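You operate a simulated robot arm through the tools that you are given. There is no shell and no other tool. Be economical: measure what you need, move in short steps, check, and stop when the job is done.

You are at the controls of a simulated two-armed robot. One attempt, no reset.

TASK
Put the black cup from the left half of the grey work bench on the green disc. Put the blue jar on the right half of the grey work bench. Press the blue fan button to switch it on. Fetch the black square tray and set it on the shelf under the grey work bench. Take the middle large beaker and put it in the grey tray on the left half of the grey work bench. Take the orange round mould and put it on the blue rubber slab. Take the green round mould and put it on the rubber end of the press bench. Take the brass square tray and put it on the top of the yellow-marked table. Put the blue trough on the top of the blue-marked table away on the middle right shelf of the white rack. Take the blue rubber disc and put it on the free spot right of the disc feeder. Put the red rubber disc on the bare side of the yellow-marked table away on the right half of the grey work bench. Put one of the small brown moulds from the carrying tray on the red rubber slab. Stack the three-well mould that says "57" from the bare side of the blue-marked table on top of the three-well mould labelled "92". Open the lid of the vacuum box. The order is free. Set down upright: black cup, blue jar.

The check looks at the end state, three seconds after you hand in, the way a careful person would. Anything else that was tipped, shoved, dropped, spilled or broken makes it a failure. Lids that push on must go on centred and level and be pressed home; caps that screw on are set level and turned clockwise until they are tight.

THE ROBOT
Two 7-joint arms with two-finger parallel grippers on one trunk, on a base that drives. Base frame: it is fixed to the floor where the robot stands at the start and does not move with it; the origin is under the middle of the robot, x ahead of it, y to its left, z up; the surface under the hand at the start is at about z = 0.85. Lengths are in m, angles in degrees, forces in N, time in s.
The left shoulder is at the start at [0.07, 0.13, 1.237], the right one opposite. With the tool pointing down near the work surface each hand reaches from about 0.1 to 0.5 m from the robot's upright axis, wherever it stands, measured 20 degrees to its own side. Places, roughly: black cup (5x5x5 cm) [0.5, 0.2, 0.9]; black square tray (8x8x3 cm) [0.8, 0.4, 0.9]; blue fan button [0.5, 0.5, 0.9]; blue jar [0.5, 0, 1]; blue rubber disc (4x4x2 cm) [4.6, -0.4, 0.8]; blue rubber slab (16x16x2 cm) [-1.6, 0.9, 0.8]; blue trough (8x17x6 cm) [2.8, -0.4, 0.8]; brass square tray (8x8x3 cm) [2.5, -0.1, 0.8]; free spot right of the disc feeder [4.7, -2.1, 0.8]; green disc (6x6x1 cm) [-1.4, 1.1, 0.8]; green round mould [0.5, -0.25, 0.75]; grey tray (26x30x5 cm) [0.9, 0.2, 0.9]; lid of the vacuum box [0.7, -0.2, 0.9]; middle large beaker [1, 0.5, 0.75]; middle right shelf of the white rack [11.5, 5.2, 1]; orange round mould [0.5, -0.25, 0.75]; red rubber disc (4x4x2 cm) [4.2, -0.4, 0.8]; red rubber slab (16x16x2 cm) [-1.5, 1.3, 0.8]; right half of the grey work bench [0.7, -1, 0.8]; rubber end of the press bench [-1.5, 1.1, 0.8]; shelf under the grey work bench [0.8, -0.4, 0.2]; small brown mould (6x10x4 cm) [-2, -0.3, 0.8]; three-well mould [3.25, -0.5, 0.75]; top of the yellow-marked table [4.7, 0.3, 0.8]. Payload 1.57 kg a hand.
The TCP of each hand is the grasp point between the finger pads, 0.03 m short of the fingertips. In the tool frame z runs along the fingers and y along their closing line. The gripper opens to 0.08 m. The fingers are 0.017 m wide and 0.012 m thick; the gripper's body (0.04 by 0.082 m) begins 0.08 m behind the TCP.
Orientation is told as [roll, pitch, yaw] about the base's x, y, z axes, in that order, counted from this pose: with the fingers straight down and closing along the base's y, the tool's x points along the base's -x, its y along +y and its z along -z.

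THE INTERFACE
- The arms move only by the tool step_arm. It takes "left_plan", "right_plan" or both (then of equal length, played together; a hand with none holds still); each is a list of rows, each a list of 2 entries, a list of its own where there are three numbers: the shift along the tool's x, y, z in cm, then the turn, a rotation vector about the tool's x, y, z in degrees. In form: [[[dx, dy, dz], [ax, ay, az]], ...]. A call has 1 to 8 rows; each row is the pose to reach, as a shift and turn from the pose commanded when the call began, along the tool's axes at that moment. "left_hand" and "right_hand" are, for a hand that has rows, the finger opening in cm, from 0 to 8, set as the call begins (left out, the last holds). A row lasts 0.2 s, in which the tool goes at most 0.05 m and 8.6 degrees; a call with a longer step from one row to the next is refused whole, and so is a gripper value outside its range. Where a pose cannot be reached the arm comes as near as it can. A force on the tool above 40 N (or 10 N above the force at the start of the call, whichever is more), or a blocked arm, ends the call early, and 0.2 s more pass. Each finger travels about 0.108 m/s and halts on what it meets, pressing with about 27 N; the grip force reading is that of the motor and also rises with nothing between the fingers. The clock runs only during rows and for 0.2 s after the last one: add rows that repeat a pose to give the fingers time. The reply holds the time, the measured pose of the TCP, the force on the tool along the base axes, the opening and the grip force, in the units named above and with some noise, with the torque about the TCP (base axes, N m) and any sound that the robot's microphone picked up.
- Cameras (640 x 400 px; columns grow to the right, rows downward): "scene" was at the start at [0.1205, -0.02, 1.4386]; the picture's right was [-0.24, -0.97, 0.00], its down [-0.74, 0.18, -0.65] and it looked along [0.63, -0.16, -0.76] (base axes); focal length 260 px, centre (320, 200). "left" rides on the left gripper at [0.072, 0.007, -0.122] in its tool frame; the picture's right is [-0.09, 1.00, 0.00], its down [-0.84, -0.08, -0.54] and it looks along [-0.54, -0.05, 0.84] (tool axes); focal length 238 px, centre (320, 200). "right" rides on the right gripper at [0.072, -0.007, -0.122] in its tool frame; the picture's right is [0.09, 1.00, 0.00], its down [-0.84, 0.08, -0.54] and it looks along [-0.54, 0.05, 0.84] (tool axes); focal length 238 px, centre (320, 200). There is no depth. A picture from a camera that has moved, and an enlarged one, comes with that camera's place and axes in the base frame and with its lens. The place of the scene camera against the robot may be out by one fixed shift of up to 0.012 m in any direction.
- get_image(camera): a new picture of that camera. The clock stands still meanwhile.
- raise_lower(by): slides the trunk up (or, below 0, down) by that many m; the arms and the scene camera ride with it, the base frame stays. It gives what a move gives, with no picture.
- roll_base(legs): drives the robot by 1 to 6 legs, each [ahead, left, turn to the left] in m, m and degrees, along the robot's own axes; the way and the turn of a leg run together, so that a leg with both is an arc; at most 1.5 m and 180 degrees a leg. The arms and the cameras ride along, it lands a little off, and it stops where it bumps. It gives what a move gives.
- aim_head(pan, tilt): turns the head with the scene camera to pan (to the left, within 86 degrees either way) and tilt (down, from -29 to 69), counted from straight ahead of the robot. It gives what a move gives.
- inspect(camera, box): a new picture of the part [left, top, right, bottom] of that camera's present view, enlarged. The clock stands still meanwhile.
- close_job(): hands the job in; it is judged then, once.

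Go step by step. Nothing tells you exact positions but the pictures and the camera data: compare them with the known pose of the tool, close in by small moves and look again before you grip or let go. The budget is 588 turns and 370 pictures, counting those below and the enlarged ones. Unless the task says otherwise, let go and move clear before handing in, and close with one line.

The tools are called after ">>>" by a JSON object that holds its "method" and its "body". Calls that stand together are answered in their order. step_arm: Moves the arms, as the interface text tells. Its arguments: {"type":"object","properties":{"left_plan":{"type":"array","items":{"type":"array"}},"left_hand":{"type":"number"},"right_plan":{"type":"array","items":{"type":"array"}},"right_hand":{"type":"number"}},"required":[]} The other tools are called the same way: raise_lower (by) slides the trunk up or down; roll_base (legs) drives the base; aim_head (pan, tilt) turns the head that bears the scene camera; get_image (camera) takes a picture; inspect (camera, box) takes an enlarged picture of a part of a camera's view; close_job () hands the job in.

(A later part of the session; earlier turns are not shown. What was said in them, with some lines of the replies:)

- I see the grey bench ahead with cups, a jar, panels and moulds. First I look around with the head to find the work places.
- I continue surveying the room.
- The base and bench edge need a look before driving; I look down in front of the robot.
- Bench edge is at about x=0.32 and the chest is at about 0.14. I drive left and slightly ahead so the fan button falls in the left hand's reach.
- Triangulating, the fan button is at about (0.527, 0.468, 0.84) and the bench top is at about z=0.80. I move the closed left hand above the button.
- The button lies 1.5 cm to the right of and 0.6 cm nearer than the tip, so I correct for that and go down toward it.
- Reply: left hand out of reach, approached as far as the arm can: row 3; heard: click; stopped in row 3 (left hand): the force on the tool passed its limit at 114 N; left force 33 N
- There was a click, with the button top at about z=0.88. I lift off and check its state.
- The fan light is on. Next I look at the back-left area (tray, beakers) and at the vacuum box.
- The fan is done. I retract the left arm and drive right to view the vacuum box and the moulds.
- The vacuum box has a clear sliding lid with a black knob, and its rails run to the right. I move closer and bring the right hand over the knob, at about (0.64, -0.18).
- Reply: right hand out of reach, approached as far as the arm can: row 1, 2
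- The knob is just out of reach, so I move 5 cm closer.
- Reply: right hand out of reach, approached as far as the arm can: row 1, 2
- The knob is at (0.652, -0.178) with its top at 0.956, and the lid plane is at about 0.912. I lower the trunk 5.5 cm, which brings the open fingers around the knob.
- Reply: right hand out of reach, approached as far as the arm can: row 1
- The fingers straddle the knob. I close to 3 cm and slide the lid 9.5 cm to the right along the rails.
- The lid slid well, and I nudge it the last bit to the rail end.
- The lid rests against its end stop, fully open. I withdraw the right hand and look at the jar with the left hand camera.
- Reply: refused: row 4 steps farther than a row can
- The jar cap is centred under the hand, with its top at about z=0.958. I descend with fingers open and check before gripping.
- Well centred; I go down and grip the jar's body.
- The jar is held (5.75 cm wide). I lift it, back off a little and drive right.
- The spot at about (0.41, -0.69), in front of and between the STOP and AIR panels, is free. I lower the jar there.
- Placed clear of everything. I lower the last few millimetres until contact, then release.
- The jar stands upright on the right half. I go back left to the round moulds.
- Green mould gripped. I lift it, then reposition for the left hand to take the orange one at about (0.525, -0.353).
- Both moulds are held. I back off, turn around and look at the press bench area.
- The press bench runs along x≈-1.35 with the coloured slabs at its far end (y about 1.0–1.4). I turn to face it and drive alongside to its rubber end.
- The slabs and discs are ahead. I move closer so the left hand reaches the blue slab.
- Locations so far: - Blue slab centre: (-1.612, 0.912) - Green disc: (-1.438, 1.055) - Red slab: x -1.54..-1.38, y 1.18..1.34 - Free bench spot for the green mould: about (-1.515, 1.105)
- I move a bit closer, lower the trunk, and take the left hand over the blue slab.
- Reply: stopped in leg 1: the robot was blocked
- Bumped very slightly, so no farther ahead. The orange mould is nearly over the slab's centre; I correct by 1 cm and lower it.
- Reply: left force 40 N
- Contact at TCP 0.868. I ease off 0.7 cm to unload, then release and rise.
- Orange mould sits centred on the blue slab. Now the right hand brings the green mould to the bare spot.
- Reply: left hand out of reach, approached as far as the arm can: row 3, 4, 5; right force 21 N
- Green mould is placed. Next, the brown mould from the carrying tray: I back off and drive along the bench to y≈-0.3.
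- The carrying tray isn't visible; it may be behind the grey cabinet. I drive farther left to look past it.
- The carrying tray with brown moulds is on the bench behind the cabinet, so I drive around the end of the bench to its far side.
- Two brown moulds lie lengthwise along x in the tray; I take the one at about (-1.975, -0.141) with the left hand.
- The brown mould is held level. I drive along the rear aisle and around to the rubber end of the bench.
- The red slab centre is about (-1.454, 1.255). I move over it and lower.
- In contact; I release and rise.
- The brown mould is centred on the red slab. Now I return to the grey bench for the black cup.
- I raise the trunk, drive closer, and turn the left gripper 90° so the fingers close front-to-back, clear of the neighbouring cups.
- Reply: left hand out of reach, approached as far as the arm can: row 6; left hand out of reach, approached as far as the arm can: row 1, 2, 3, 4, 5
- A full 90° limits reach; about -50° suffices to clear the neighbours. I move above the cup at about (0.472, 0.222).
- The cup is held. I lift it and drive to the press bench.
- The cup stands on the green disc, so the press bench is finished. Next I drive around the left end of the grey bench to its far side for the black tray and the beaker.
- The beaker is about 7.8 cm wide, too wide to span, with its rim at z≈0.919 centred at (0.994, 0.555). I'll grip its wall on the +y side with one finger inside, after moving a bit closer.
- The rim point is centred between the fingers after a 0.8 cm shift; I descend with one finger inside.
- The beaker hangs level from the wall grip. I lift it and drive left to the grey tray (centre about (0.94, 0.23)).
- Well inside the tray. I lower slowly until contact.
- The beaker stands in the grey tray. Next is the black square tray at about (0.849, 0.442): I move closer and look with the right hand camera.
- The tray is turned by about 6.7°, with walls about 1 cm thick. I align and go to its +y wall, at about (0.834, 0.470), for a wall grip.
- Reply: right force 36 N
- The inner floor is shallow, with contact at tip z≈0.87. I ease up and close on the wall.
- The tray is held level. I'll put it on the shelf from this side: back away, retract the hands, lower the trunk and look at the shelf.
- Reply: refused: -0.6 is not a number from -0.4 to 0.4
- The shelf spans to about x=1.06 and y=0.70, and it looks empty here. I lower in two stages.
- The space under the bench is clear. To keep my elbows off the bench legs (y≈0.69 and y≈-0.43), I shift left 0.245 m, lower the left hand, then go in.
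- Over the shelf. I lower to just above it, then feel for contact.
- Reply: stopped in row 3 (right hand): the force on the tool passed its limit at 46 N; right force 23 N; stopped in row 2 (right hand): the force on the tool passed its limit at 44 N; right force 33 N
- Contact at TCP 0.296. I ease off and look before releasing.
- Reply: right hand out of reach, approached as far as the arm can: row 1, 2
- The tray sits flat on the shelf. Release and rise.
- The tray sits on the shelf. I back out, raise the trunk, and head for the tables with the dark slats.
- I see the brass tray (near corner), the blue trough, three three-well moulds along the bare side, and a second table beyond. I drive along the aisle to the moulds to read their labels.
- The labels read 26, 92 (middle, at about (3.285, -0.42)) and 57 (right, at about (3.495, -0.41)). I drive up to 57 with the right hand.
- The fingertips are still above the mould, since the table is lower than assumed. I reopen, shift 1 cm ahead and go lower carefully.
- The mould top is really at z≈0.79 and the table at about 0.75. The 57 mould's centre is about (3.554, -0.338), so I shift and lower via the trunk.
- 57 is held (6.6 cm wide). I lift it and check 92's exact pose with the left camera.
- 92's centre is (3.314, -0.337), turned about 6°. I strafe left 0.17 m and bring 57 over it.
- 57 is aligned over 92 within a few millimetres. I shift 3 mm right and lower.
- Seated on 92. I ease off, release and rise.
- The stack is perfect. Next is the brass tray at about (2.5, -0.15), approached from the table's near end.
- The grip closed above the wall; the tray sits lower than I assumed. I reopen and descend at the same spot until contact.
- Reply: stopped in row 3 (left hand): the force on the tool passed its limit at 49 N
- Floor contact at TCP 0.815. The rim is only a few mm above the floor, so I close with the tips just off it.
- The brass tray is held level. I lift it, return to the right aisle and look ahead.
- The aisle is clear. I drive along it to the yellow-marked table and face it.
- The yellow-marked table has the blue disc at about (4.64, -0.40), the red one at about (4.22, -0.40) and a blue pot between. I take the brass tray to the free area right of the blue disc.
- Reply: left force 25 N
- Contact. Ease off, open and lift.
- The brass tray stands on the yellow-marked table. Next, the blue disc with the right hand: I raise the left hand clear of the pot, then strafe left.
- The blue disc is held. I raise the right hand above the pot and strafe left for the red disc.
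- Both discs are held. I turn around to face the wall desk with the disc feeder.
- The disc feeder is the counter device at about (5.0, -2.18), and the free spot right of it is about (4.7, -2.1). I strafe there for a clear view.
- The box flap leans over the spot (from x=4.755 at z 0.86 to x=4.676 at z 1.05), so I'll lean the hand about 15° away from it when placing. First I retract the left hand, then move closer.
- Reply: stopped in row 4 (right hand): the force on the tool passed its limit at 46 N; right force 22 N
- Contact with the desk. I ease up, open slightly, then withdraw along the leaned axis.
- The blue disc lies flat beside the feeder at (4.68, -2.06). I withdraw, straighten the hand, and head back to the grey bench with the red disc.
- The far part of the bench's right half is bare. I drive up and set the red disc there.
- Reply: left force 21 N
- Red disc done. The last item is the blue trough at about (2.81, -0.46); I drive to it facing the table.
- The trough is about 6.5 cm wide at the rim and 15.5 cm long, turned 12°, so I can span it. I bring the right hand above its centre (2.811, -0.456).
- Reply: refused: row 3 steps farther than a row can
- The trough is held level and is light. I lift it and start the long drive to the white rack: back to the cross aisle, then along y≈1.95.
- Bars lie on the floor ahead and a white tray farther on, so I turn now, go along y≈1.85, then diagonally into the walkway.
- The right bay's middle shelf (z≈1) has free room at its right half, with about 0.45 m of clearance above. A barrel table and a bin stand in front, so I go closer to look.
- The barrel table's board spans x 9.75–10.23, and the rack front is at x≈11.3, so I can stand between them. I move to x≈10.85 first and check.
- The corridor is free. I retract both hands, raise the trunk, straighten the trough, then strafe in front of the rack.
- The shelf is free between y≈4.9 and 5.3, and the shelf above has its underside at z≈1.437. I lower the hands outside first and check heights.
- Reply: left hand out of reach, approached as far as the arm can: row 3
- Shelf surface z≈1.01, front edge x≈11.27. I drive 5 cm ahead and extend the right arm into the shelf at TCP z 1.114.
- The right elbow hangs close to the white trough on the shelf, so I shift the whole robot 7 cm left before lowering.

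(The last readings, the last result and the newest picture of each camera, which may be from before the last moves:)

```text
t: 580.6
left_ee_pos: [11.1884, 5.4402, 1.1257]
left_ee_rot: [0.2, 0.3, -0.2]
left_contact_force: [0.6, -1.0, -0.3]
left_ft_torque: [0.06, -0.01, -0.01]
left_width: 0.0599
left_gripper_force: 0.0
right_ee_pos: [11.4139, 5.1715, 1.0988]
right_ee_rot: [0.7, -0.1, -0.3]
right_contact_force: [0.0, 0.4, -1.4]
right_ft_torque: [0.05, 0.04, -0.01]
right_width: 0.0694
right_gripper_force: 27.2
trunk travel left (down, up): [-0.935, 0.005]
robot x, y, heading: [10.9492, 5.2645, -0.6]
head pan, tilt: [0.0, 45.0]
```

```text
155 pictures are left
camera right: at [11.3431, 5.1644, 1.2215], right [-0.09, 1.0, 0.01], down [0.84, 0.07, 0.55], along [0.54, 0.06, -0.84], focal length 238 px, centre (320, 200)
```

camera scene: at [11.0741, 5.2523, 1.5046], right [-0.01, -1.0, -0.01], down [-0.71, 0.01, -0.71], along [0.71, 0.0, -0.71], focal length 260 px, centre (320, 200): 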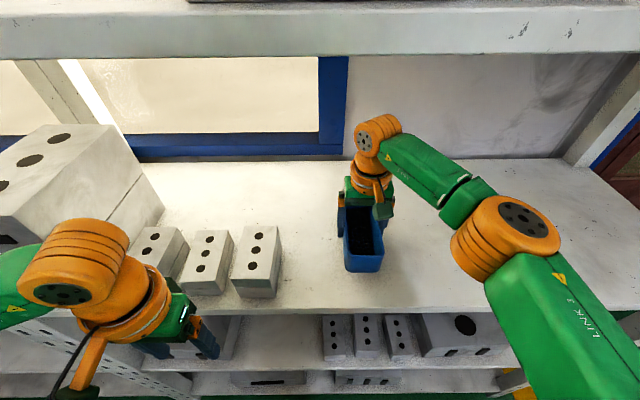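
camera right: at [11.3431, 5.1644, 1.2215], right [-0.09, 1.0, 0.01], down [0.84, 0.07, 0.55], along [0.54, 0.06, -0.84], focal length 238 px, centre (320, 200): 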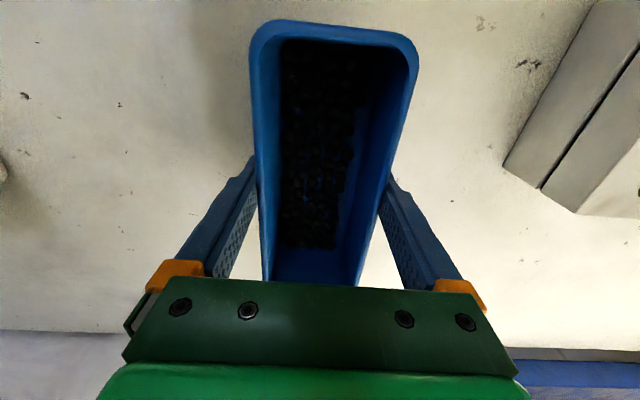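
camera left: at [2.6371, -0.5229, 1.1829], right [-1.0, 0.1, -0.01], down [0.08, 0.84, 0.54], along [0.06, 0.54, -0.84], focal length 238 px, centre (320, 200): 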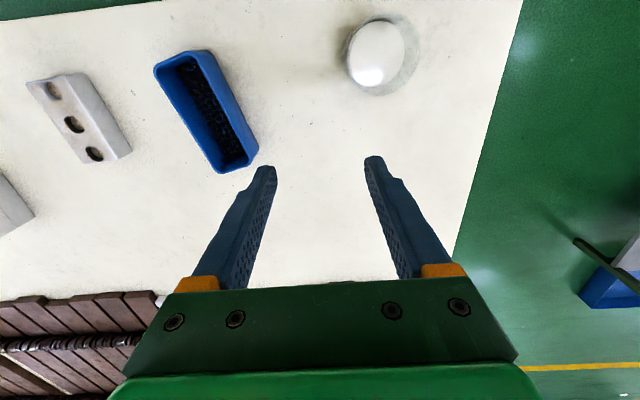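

>>> {"method": "step_arm", "body": {"right_plan": [[[0, 0, 1], [0, 0, 0]], [[0, 0, 2], [0, 0, 0]], [[0, 0, 2.8], [0, 0, 0]]]}}

>>> {"method": "get_image", "body": {"camera": "scene"}}

```text
t: 581.4
left_ee_pos: [11.1885, 5.4476, 1.1253]
left_ee_rot: [-0.3, 0.3, -0.2]
left_contact_force: [0.1, -0.1, -0.4]
left_ft_torque: [0.03, 0.0, 0.0]
left_width: 0.0597
left_gripper_force: 0.0
right_ee_pos: [11.415, 5.1786, 1.07]
right_ee_rot: [0.2, -0.2, -0.3]
right_contact_force: [-0.1, -0.1, -1.3]
right_ft_torque: [0.02, 0.01, 0.0]
right_width: 0.0692
right_gripper_force: 27.1
trunk travel left (down, up): [-0.935, 0.005]
robot x, y, heading: [10.9473, 5.2637, -0.6]
head pan, tilt: [0.0, 45.0]
```

```text
154 pictures are left
camera scene: at [11.0745, 5.2639, 1.5046], right [-0.01, -1.0, 0.0], down [-0.71, 0.01, -0.71], along [0.71, 0.0, -0.71], focal length 260 px, centre (320, 200)
```

scene: 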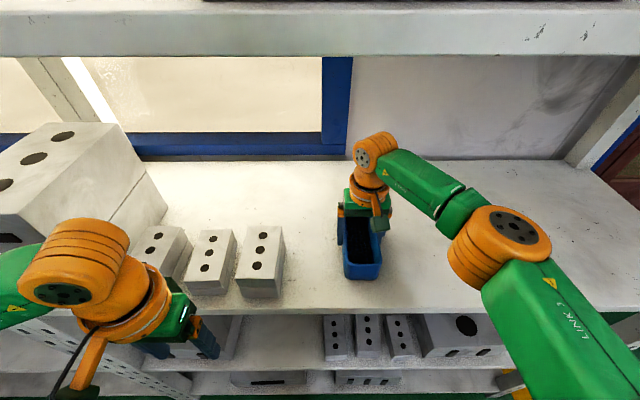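

>>> {"method": "step_arm", "body": {"right_plan": [[[0, 0, 0.4], [0, 0, 0]], [[0, 0, 0.8], [0, 0, 0]], [[0, 0, 1.2], [0, 0, 0]], [[0, 0, 1.5], [0, 0, 0]]]}}

```text
t: 582.4
left_ee_pos: [11.1839, 5.4501, 1.1258]
left_ee_rot: [-0.3, 0.1, -0.2]
left_contact_force: [0.2, 0.0, 0.7]
left_ft_torque: [-0.03, 0.01, -0.02]
left_width: 0.06
left_gripper_force: 0.0
right_ee_pos: [11.4119, 5.1815, 1.0569]
right_ee_rot: [0.2, -0.5, -0.3]
right_contact_force: [2.0, 0.3, 18.8]
right_ft_torque: [-0.13, -0.08, 0.01]
right_width: 0.0695
right_gripper_force: 27.2
trunk travel left (down, up): [-0.935, 0.005]
robot x, y, heading: [10.9458, 5.2664, -0.4]
head pan, tilt: [0.0, 45.0]
```

Seated. I ease off, open, rise above the rim and pull straight back out.

>>> {"method": "step_arm", "body": {"right_plan": [[[0, 0, -0.25], [0, 0, 0]], [[0, 0, -0.25], [0, 0, 0]]]}}

>>> {"method": "step_arm", "body": {"right_plan": [[[0, 0, 0], [0, 0, 0]], [[0, 0, 0], [0, 0, 0]], [[0, 0, -2], [0, 0, 0]], [[0, 0, -4], [0, 0, 0]], [[0, 0, -6.2], [0, 0, 0]]], "right_hand": 8}}

>>> {"method": "get_image", "body": {"camera": "right"}}

```text
t: 583.0
left_ee_pos: [11.1866, 5.4491, 1.1242]
left_ee_rot: [-0.2, 0.3, -0.3]
left_contact_force: [-0.4, -0.1, -0.7]
left_ft_torque: [-0.01, 0.0, 0.0]
left_width: 0.06
left_gripper_force: 0.0
right_ee_pos: [11.414, 5.18, 1.0583]
right_ee_rot: [0.1, -0.2, -0.3]
right_contact_force: [0.2, 0.0, 1.2]
right_ft_torque: [-0.04, -0.14, -0.02]
right_width: 0.0697
right_gripper_force: 27.5
trunk travel left (down, up): [-0.935, 0.005]
robot x, y, heading: [10.9487, 5.2651, -0.3]
head pan, tilt: [0.0, 45.0]
```

```text
t: 584.2
left_ee_pos: [11.1883, 5.4488, 1.1242]
left_ee_rot: [-0.3, 0.3, -0.2]
left_contact_force: [0.4, 0.0, 0.9]
left_ft_torque: [-0.01, -0.03, -0.02]
left_width: 0.0603
left_gripper_force: 0.0
right_ee_pos: [11.4129, 5.1796, 1.1202]
right_ee_rot: [0.3, -0.2, -0.4]
right_contact_force: [0.8, 0.9, -0.1]
right_ft_torque: [-0.04, 0.0, -0.02]
right_width: 0.0797
right_gripper_force: 0.1
trunk travel left (down, up): [-0.935, 0.005]
robot x, y, heading: [10.9502, 5.2669, -0.3]
head pan, tilt: [0.0, 45.0]
```

```text
153 pictures are left
camera right: at [11.3423, 5.1735, 1.2436], right [-0.09, 1.0, 0.0], down [0.84, 0.07, 0.54], along [0.54, 0.05, -0.84], focal length 238 px, centre (320, 200)
```

right: 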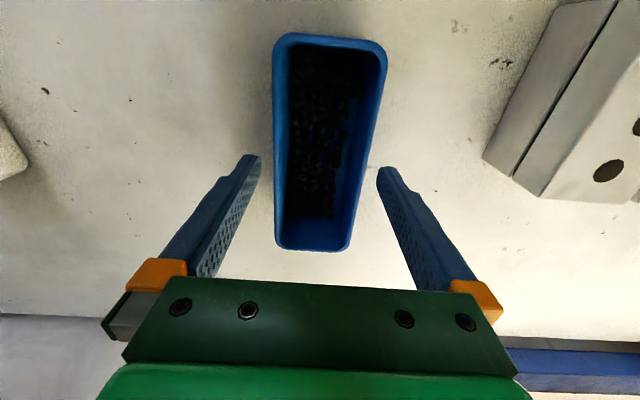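

Released cleanly. I back the whole robot straight out.

>>> {"method": "roll_base", "body": {"legs": [[-0.22, 0, 0]]}}

>>> {"method": "get_image", "body": {"camera": "scene"}}

```text
t: 585.9
left_ee_pos: [10.9711, 5.4511, 1.1245]
left_ee_rot: [-0.3, 0.6, 0.1]
left_contact_force: [0.5, 0.1, -0.9]
left_ft_torque: [0.04, 0.01, 0.01]
left_width: 0.0598
left_gripper_force: 0.0
right_ee_pos: [11.1986, 5.1827, 1.1179]
right_ee_rot: [0.2, 0.0, 0.0]
right_contact_force: [0.2, 0.8, 0.3]
right_ft_torque: [-0.01, 0.03, 0.02]
right_width: 0.08
right_gripper_force: 0.1
trunk travel left (down, up): [-0.935, 0.005]
robot x, y, heading: [10.7288, 5.2717, -0.2]
head pan, tilt: [0.0, 45.0]
```

```text
152 pictures are left
camera scene: at [10.8598, 5.266, 1.5042], right [0.0, -1.0, 0.0], down [-0.71, 0.0, -0.7], along [0.7, 0.0, -0.71], focal length 260 px, centre (320, 200)
```

scene: 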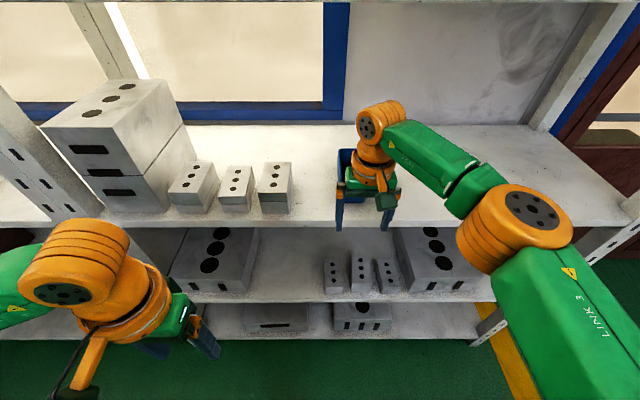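

>>> {"method": "step_arm", "body": {"right_plan": [[[4, -1, 0], [0, 0, 0]], [[8, -3, 0], [0, 0, 0]], [[12, -6, 0], [0, 0, 0]], [[15, -9, 0], [0, 0, 0]]]}}

>>> {"method": "get_image", "body": {"camera": "scene"}}

```text
t: 586.9
left_ee_pos: [10.9651, 5.4495, 1.1258]
left_ee_rot: [-0.3, 0.3, 0.1]
left_contact_force: [-0.4, 0.9, -0.5]
left_ft_torque: [-0.02, -0.03, 0.01]
left_width: 0.0597
left_gripper_force: 0.0
right_ee_pos: [11.0447, 5.0901, 1.1208]
right_ee_rot: [0.4, -0.4, -0.1]
right_contact_force: [-0.7, 0.8, -0.4]
right_ft_torque: [0.03, -0.04, 0.01]
right_width: 0.0801
right_gripper_force: 0.0
trunk travel left (down, up): [-0.935, 0.005]
robot x, y, heading: [10.7268, 5.2638, 0.0]
head pan, tilt: [0.0, 45.0]
```

```text
151 pictures are left
camera scene: at [10.8518, 5.2639, 1.5049], right [0.0, -1.0, 0.0], down [-0.71, 0.0, -0.71], along [0.71, 0.0, -0.71], focal length 260 px, centre (320, 200)
```

scene: 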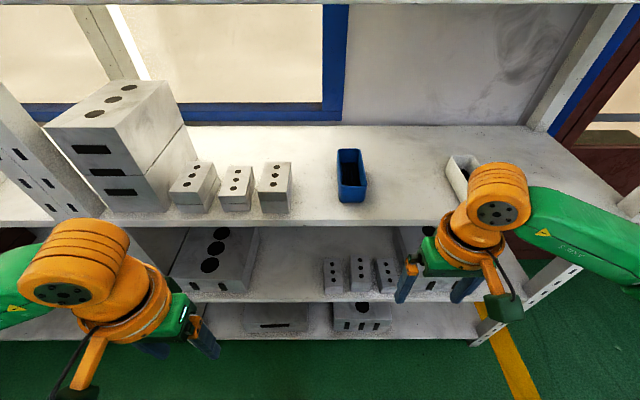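

The trough stands on the middle right shelf, nothing around it was disturbed, and both hands are empty and clear. All tasks are complete, so I hand in.

>>> {"method": "close_job", "body": {}}

```text
The job is handed in.
```

All 14 tasks were carried out and the job is handed in. I was less sure of two targets: the beaker, which was the only one at the listed place, and the blue disc, which sits at about (4.68, -2.06) beside the feeder because a box flap leans over the listed spot.
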